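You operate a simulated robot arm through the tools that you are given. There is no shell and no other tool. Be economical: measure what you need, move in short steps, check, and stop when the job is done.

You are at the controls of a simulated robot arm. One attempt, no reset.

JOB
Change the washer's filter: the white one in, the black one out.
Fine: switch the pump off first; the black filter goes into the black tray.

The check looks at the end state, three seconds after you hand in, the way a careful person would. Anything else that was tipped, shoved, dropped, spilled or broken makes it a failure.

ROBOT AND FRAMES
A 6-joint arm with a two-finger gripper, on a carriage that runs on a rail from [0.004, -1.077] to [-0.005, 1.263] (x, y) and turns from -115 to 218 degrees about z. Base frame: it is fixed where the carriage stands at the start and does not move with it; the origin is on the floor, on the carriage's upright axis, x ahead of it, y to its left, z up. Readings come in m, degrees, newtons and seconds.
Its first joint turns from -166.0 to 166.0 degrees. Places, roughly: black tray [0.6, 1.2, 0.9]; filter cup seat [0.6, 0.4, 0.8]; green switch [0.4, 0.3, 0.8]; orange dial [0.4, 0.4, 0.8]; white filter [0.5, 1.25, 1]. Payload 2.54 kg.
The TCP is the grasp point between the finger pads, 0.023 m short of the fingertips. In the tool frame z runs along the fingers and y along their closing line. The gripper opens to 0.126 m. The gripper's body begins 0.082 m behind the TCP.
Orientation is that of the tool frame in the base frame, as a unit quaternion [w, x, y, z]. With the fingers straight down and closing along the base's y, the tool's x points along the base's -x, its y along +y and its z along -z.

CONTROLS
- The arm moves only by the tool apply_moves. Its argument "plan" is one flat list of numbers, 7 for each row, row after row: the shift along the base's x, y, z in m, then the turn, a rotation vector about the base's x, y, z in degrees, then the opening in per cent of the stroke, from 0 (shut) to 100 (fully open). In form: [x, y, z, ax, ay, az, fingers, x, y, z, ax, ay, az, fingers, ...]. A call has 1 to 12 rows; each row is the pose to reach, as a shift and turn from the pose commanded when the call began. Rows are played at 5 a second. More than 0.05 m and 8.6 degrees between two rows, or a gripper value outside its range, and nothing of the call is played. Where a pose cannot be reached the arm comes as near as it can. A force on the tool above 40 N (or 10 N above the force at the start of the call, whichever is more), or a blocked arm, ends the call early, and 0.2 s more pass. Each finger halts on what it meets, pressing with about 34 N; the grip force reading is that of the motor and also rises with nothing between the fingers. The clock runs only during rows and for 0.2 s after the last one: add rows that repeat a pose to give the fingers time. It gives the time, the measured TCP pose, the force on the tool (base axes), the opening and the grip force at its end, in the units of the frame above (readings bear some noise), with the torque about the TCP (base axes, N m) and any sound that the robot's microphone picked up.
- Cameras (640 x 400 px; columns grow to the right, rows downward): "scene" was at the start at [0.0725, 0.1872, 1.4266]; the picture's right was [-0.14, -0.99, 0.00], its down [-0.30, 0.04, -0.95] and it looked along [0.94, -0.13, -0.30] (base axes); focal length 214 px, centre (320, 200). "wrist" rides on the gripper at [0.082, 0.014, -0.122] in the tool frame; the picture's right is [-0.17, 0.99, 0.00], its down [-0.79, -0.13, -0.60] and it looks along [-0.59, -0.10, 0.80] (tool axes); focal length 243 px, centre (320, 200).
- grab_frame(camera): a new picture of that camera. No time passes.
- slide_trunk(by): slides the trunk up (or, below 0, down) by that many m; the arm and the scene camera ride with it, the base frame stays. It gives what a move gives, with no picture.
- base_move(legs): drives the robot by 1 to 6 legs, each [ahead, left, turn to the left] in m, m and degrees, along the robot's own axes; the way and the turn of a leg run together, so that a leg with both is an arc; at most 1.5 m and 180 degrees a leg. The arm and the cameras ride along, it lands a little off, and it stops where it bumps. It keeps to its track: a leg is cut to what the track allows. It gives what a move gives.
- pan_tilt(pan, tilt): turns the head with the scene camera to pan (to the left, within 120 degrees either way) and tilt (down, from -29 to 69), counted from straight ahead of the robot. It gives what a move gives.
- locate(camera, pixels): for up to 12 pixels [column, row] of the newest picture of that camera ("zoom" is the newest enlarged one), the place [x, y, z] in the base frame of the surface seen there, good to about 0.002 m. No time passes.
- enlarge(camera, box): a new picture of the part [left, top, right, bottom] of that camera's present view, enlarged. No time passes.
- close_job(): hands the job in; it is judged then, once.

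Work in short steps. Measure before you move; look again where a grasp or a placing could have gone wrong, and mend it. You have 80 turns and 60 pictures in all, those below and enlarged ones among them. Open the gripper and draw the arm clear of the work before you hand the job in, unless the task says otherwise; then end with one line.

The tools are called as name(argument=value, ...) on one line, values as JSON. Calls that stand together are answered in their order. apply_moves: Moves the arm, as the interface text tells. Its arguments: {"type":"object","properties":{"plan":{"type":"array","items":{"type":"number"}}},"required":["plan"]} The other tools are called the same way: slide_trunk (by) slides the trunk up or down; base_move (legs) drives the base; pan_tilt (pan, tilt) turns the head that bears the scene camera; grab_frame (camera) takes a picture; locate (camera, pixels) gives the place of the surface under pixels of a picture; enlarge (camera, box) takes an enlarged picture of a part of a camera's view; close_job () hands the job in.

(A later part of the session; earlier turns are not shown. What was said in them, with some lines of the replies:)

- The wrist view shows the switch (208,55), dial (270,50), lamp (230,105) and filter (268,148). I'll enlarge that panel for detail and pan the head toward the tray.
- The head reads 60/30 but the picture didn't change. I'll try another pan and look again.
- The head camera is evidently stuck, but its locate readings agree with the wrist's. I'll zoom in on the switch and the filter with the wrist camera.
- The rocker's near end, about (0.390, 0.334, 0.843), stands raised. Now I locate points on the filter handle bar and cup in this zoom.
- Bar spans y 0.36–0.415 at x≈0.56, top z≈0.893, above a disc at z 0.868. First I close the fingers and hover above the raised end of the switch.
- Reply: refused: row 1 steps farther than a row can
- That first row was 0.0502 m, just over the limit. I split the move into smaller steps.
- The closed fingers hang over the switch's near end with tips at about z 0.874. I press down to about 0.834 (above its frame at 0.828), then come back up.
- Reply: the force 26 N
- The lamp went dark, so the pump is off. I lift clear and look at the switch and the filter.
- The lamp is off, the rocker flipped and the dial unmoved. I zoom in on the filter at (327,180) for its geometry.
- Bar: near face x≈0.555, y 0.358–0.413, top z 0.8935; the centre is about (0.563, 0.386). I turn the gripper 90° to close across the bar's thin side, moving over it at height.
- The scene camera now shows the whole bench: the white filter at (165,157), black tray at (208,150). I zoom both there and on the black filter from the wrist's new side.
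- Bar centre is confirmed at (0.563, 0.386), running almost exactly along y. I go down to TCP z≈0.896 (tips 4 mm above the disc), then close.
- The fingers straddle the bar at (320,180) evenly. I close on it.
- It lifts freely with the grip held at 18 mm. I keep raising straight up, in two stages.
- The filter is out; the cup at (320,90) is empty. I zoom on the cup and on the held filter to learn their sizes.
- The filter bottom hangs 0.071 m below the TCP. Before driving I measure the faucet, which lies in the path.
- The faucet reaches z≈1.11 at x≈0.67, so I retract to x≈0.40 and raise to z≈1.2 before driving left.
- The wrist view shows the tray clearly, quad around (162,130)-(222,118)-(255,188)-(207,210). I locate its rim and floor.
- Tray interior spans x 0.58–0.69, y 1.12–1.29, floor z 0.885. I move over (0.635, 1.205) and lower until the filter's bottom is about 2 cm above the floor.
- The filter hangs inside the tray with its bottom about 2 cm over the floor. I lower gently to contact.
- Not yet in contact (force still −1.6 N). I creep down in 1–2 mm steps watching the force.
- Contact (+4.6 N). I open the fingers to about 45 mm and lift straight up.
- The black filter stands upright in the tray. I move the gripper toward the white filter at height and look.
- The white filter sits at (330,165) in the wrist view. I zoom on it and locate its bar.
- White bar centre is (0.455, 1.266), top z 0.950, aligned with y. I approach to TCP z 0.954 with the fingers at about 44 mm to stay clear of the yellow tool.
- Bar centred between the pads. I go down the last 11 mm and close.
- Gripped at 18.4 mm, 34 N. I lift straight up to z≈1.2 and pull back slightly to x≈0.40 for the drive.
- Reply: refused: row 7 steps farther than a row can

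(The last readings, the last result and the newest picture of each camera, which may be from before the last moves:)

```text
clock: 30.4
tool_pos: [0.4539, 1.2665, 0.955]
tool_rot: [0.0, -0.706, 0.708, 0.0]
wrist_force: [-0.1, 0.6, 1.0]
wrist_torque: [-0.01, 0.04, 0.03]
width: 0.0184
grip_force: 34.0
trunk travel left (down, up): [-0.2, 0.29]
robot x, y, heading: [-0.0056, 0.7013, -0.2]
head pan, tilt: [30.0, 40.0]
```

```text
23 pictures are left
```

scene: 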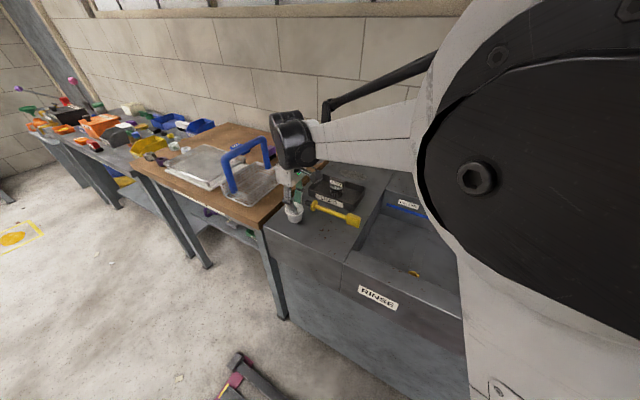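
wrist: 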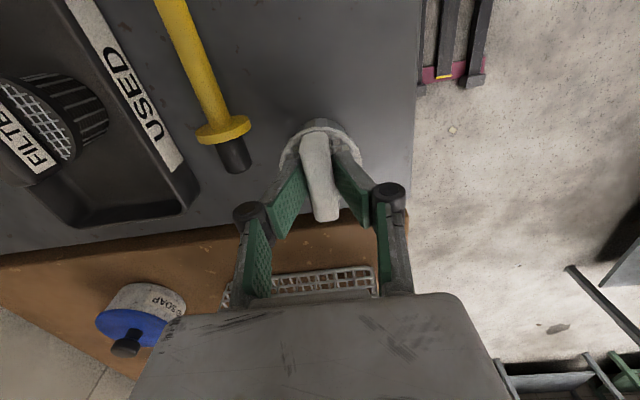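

One row was too long; I resend with smaller steps.

apply_moves(plan=[0, 0, 0.01, 0, 0, 0, 0, 0, 0, 0.04, 0, 0, 0, 0, 0, 0, 0.08, 0, 0, 0, 0, 0, 0, 0.12, 0, 0, 0, 0, 0, 0, 0.16, 0, 0, 0, 0, 0, 0, 0.2, 0, 0, 0, 0, -0.015, -0.01, 0.24, 0, 0, 0, 0, -0.04, -0.04, 0.25, 0, 0, 0, 0, -0.055, -0.08, 0.25, 0, 0, 0, 0, -0.055, -0.125, 0.25, 0, 0, 0, 0, -0.055, -0.17, 0.25, 0, 0, 0, 0])

grab_frame(camera="scene")

```text
clock: 32.8
tool_pos: [0.3988, 1.0936, 1.2038]
tool_rot: [0.0, -0.706, 0.708, 0.0]
wrist_force: [0.1, 1.0, -1.1]
wrist_torque: [-0.1, 0.05, 0.0]
width: 0.0187
grip_force: 33.7
trunk travel left (down, up): [-0.2, 0.29]
robot x, y, heading: [-0.0002, 0.702, -0.1]
head pan, tilt: [30.0, 40.0]
```

```text
22 pictures are left
```

scene: 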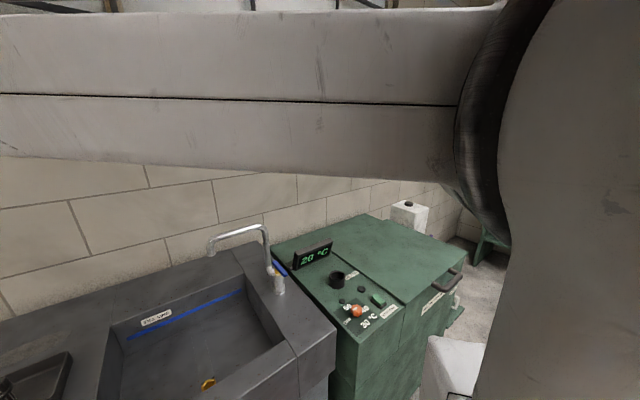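

The grip holds at 18.7 mm. I drive back right by 0.70 m and check the wrist view.

base_move(legs=[[0, -0.35, 0], [0, -0.35, 0]])

grab_frame(camera="wrist")

grab_frame(camera="scene")

```text
clock: 36.9
tool_pos: [0.4024, 0.3975, 1.2039]
tool_rot: [0.0, 0.707, -0.707, 0.0]
wrist_force: [0.0, -0.1, -1.8]
wrist_torque: [-0.02, 0.02, -0.03]
width: 0.0181
grip_force: 33.5
trunk travel left (down, up): [-0.2, 0.29]
robot x, y, heading: [-0.0011, 0.0008, -0.3]
head pan, tilt: [30.0, 40.0]
```

```text
21 pictures are left
```

wrist: 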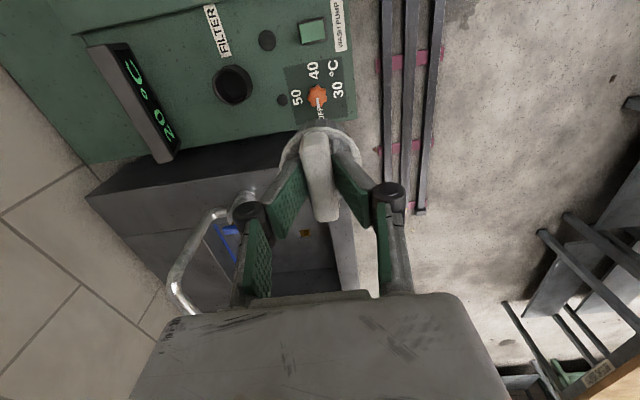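

```text
20 pictures are left
```

scene: 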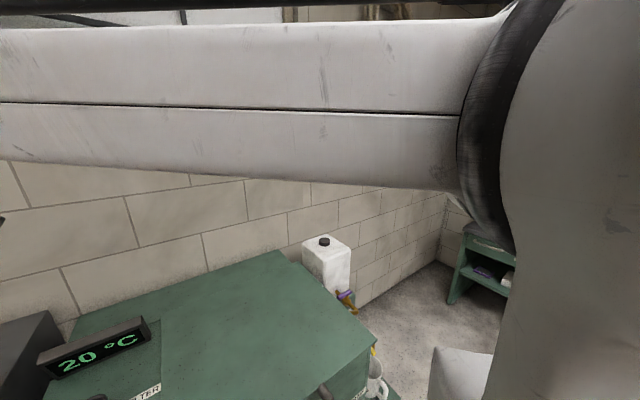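

The white filter is held squarely, and the cup is visible at (232,85). I move above it at z≈1.10 and measure the cup's rim against the filter.

apply_moves(plan=[0.04, -0.003, 0, 0, 0, 0, 0, 0.08, -0.006, 0, 0, 0, 0, 0, 0.12, -0.009, 0, 0, 0, 0, 0, 0.1616, -0.012, 0, 0, 0, 0, 0, 0.1616, -0.012, -0.04, 0, 0, 0, 0, 0.1616, -0.012, -0.08, 0, 0, 0, 0, 0.1616, -0.012, -0.1, 0, 0, 0, 0, 0.1616, -0.012, -0.1, 0, 0, 0, 0])

enlarge(camera="wrist", box=[264, 50, 376, 120])

locate(camera="zoom", pixels=[[170, 230], [440, 230], [310, 100], [310, 120], [200, 170], [420, 170], [310, 200], [320, 350], [250, 350], [400, 350]])

```text
clock: 38.7
tool_pos: [0.5645, 0.3866, 1.1041]
tool_rot: [0.0, 0.707, -0.707, 0.0]
wrist_force: [-1.2, -0.3, -1.4]
wrist_torque: [-0.01, -0.01, 0.02]
width: 0.0184
grip_force: 34.3
trunk travel left (down, up): [-0.2, 0.29]
robot x, y, heading: [0.001, -0.002, 0.2]
head pan, tilt: [30.0, 40.0]
```

```text
5.71 times, centred on (320, 85) of wrist
```

zoom: 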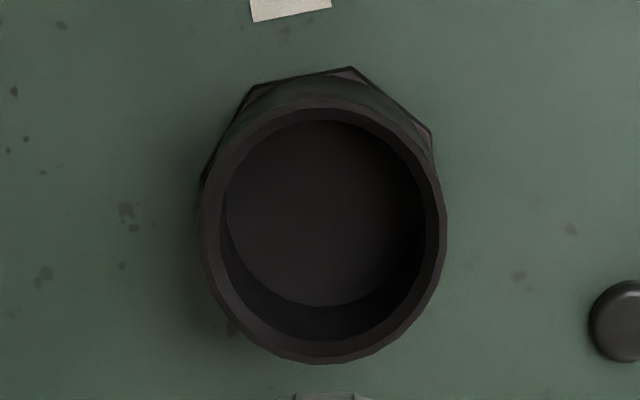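

```text
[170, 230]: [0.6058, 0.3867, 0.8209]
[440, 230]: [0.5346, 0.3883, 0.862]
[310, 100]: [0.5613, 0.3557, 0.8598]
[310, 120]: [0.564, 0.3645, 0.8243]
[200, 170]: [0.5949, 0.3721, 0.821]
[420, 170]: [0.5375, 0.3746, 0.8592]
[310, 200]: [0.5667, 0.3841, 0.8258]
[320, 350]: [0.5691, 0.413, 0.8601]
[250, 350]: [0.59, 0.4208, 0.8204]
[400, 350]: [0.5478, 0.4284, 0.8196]
```

Rim spans zoom columns 200–447, rows 97–364. I locate points on the rim's flat ring for its centre.

locate(camera="zoom", pixels=[[212, 230], [436, 230], [320, 108], [325, 352], [236, 145], [405, 145], [238, 310], [412, 310], [222, 230], [425, 230]])

enlarge(camera="wrist", box=[264, 90, 376, 160])

locate(camera="zoom", pixels=[[320, 230], [220, 300], [420, 300], [260, 205], [390, 205], [320, 185], [230, 240], [410, 240]])

```text
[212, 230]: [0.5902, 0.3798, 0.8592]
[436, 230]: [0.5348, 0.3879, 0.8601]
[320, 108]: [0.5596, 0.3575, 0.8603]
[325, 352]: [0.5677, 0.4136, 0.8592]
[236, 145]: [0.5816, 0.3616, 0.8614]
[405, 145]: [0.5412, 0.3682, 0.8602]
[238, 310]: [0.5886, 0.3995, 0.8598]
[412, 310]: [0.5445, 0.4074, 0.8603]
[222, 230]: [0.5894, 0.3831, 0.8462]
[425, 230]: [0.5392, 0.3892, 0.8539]
```

```text
5.71 times, centred on (320, 125) of wrist
```

zoom: 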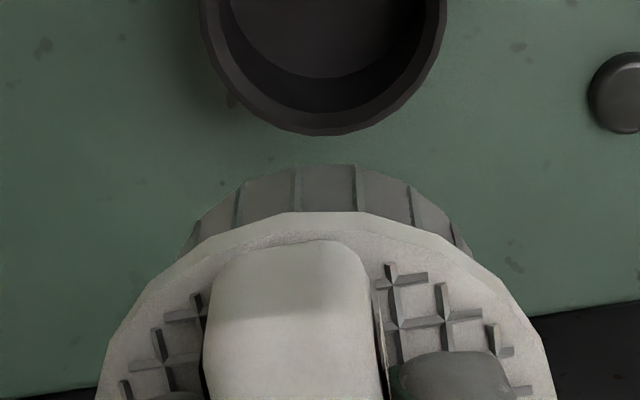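

```text
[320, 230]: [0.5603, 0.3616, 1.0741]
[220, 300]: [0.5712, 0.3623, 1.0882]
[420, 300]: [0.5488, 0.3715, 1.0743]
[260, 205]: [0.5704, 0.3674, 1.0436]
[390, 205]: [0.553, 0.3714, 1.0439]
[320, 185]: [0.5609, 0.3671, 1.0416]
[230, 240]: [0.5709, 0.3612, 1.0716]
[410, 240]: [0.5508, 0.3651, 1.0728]
```

Rim centre is about (0.5637, 0.3848), and the filter is centred on the TCP to within about 1 mm. I descend until the filter's bottom is about 1 cm above the rim.

apply_moves(plan=[-0.0005, -0.001, -0.04, 0, 0, 0, 0, -0.0005, -0.001, -0.08, 0, 0, 0, 0, -0.0005, -0.001, -0.12, 0, 0, 0, 0, -0.0005, -0.001, -0.145, 0, 0, 0, 0, -0.0005, -0.001, -0.158, 0, 0, 0, 0, -0.0005, -0.001, -0.158, 0, 0, 0, 0])

enlarge(camera="wrist", box=[240, 80, 400, 180])

```text
clock: 40.1
tool_pos: [0.5634, 0.3836, 0.9459]
tool_rot: [0.0, -0.706, 0.708, 0.001]
wrist_force: [0.6, -0.3, -1.5]
wrist_torque: [-0.01, 0.03, 0.03]
width: 0.0185
grip_force: 34.6
trunk travel left (down, up): [-0.2, 0.29]
robot x, y, heading: [0.0007, 0.0043, 0.1]
head pan, tilt: [30.0, 40.0]
```

```text
4.00 times, centred on (320, 130) of wrist
```

zoom: 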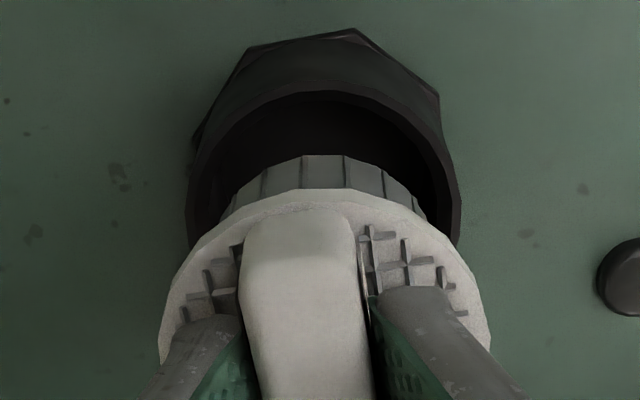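

The filter lines up with the cup (both centred near column 322). I insert slowly, watching force.

apply_moves(plan=[0, 0, -0.006, 0, 0, 0, 0, 0, 0, -0.012, 0, 0, 0, 0, 0, 0, -0.018, 0, 0, 0, 0, 0, 0, -0.024, 0, 0, 0, 0])

enlarge(camera="wrist", box=[240, 80, 400, 180])

```text
clock: 41.1
tool_pos: [0.5637, 0.3828, 0.9236]
tool_rot: [0.001, -0.707, 0.708, 0.0]
wrist_force: [0.4, -9.4, 2.0]
wrist_torque: [-0.5, -0.06, 0.03]
width: 0.0184
grip_force: 33.5
trunk travel left (down, up): [-0.2, 0.29]
robot x, y, heading: [-0.0033, 0.0008, -0.3]
head pan, tilt: [30.0, 40.0]
```

```text
4.00 times, centred on (320, 130) of wrist
```

zoom: 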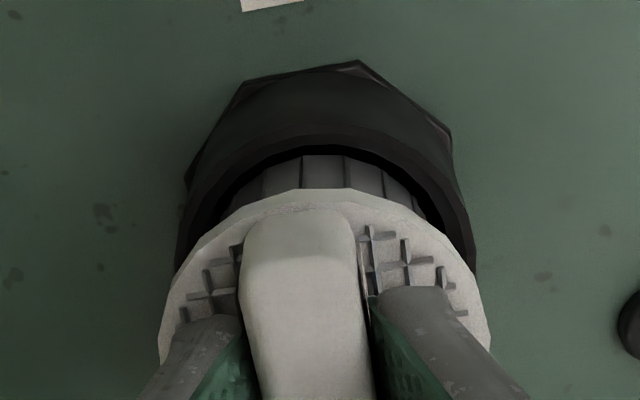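

A −9.4 N sideways force along y shows it rubbing the far (+y) wall, with a gap visible on the near side. I ease 1.5 mm toward −y, then check.

apply_moves(plan=[0, -0.001, 0, 0, 0, 0, 0, 0, -0.002, 0, 0, 0, 0, 0, 0, -0.002, -0.001, 0, 0, 0, 0])

```text
clock: 41.9
tool_pos: [0.5641, 0.3845, 0.9221]
tool_rot: [0.0, -0.707, 0.708, 0.0]
wrist_force: [0.6, -0.3, -0.1]
wrist_torque: [-0.03, -0.01, -0.02]
width: 0.0186
grip_force: 33.8
trunk travel left (down, up): [-0.2, 0.29]
robot x, y, heading: [0.0018, -0.0008, 0.1]
head pan, tilt: [30.0, 40.0]
```

The side force is gone. I continue down toward the seated height (TCP about 0.898).

apply_moves(plan=[0, 0, -0.006, 0, 0, 0, 0, 0, 0, -0.012, 0, 0, 0, 0, 0, 0, -0.018, 0, 0, 0, 0])

```text
clock: 42.7
tool_pos: [0.5642, 0.3835, 0.9042]
tool_rot: [0.0, -0.707, 0.708, 0.001]
wrist_force: [-0.3, -0.4, -1.0]
wrist_torque: [0.0, -0.01, 0.03]
width: 0.0184
grip_force: 33.8
trunk travel left (down, up): [-0.2, 0.29]
robot x, y, heading: [-0.003, 0.0036, -0.1]
head pan, tilt: [30.0, 40.0]
```

Free travel still. I go on in 1–2 mm steps to contact.

apply_moves(plan=[0, 0, -0.002, 0, 0, 0, 0, 0, 0, -0.004, 0, 0, 0, 0, 0, 0, -0.005, 0, 0, 0, 0, 0, 0, -0.006, 0, 0, 0, 0])

enlarge(camera="wrist", box=[240, 80, 400, 180])

```text
clock: 43.7
tool_pos: [0.5637, 0.3823, 0.8987]
tool_rot: [0.001, -0.707, 0.708, 0.0]
wrist_force: [2.6, 3.2, 20.3]
wrist_torque: [0.27, -0.05, -0.04]
width: 0.0184
grip_force: 34.1
trunk travel left (down, up): [-0.2, 0.29]
robot x, y, heading: [0.0023, -0.0028, 0.0]
head pan, tilt: [30.0, 40.0]
```

```text
4.00 times, centred on (320, 130) of wrist
```

zoom: 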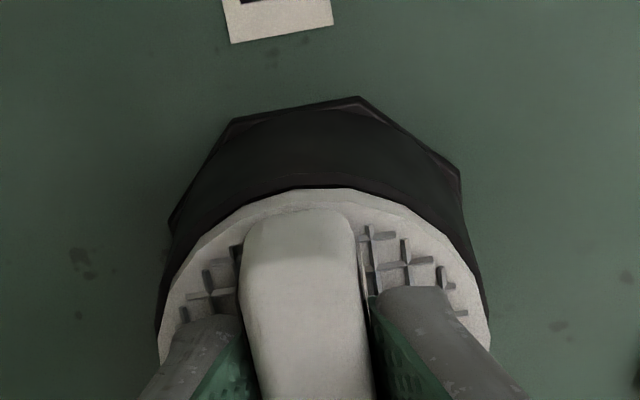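

The filter has seated: 20 N contact at TCP z 0.8987 and the disc is on the rim. I release to 45 mm and lift straight up.

apply_moves(plan=[0, 0, 0.001, 0, 0, 0, 15, 0, 0, 0.001, 0, 0, 0, 36, 0, 0, 0.001, 0, 0, 0, 38, 0, 0, 0.02, 0, 0, 0, 38, 0, 0, 0.05, 0, 0, 0, 38, 0, 0, 0.09, 0, 0, 0, 38, 0, 0, 0.13, 0, 0, 0, 38, 0, 0, 0.17, 0, 0, 0, 38])

grab_frame(camera="wrist")

enlarge(camera="wrist", box=[264, 60, 376, 130])

```text
clock: 45.5
tool_pos: [0.5642, 0.3821, 1.0681]
tool_rot: [0.0, -0.706, 0.708, 0.0]
wrist_force: [-0.2, 0.0, 0.1]
wrist_torque: [-0.01, 0.04, -0.04]
width: 0.0478
grip_force: 0.1
trunk travel left (down, up): [-0.2, 0.29]
robot x, y, heading: [0.0036, 0.0006, -0.1]
head pan, tilt: [30.0, 40.0]
```

```text
14 pictures are left
```

wrist: 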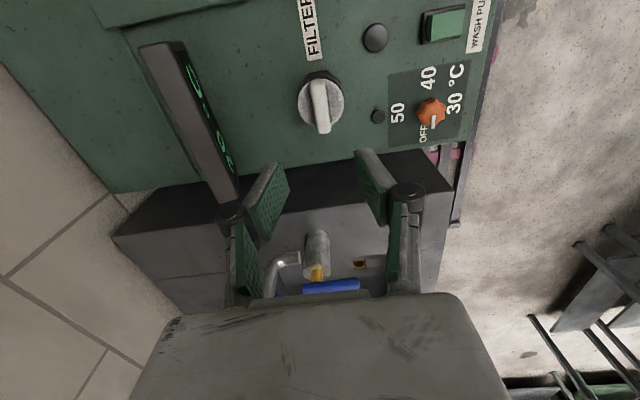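

```text
5.71 times, centred on (320, 95) of wrist
```

zoom: 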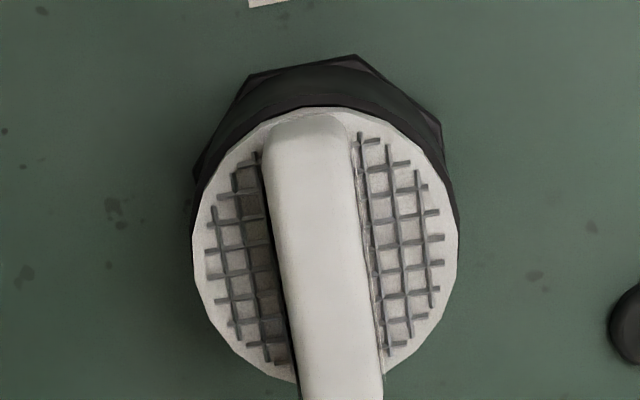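

Released cleanly; the disc looks flat. I check its height and level, then verify the pump lamp.

locate(camera="zoom", pixels=[[205, 240], [448, 220], [245, 145], [395, 140], [245, 355], [415, 340], [320, 200], [345, 380], [300, 120]])

apply_moves(plan=[-0.03, 0, 0.03, 0, 0, 0, 60, -0.07, 0, 0.05, 0, 0, 0, 80, -0.11, 0, 0.07, 0, 0, 0, 100, -0.15, 0, 0.08, 0, 0, 0, 100])

grab_frame(camera="wrist")

grab_frame(camera="scene")

```text
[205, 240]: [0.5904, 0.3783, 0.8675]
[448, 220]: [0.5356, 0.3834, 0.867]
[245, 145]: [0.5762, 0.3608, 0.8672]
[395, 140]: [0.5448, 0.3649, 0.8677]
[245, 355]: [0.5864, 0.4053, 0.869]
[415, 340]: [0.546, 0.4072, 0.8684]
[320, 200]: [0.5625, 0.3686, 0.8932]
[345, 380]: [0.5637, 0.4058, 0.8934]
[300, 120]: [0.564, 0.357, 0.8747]
```

```text
clock: 46.5
tool_pos: [0.4138, 0.3823, 1.1472]
tool_rot: [0.0, -0.707, 0.708, 0.0]
wrist_force: [-1.2, -0.7, -0.9]
wrist_torque: [-0.01, 0.03, 0.0]
width: 0.1258
grip_force: 0.0
trunk travel left (down, up): [-0.2, 0.29]
robot x, y, heading: [0.002, -0.0001, 0.1]
head pan, tilt: [30.0, 40.0]
```

```text
12 pictures are left
```

wrist: 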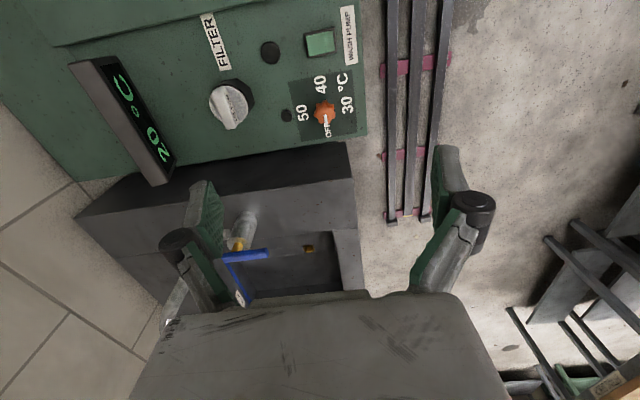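

```text
11 pictures are left
```

scene: 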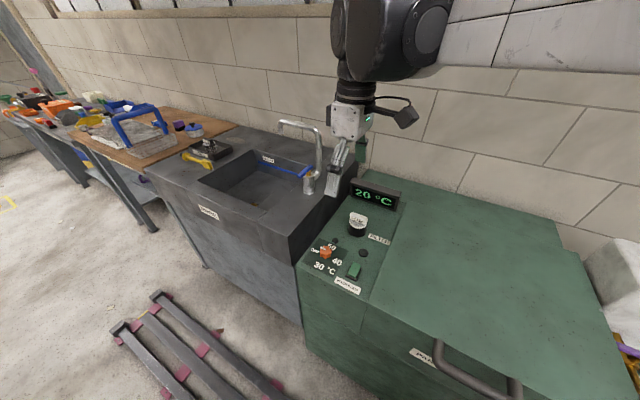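

The disc sits at z 0.867–0.869 (the old one's height), level; the lamp is dark and the dial unmoved. One last zoom on the tray area before handing in.

enlarge(camera="scene", box=[140, 115, 268, 195])

```text
5.00 times, centred on (204, 155) of scene
```

zoom: 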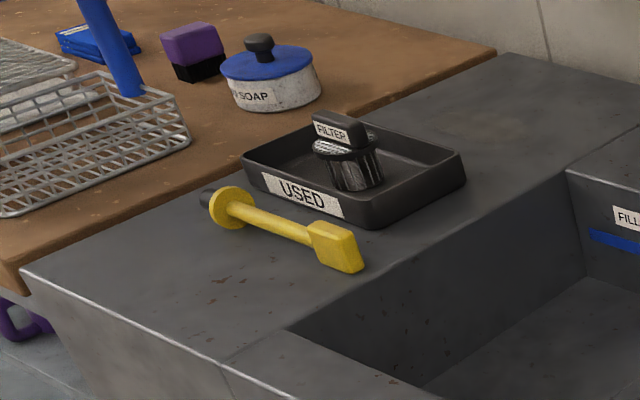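

The black filter stands in the tray, everything else is untouched, and the arm is clear with the gripper open. I hand in.

close_job()

```text
The job is handed in.
```

The pump was switched off first, the white filter is seated level in the washer, and the black filter stands upright in the black tray. I saw nothing else disturbed in the last pictures.
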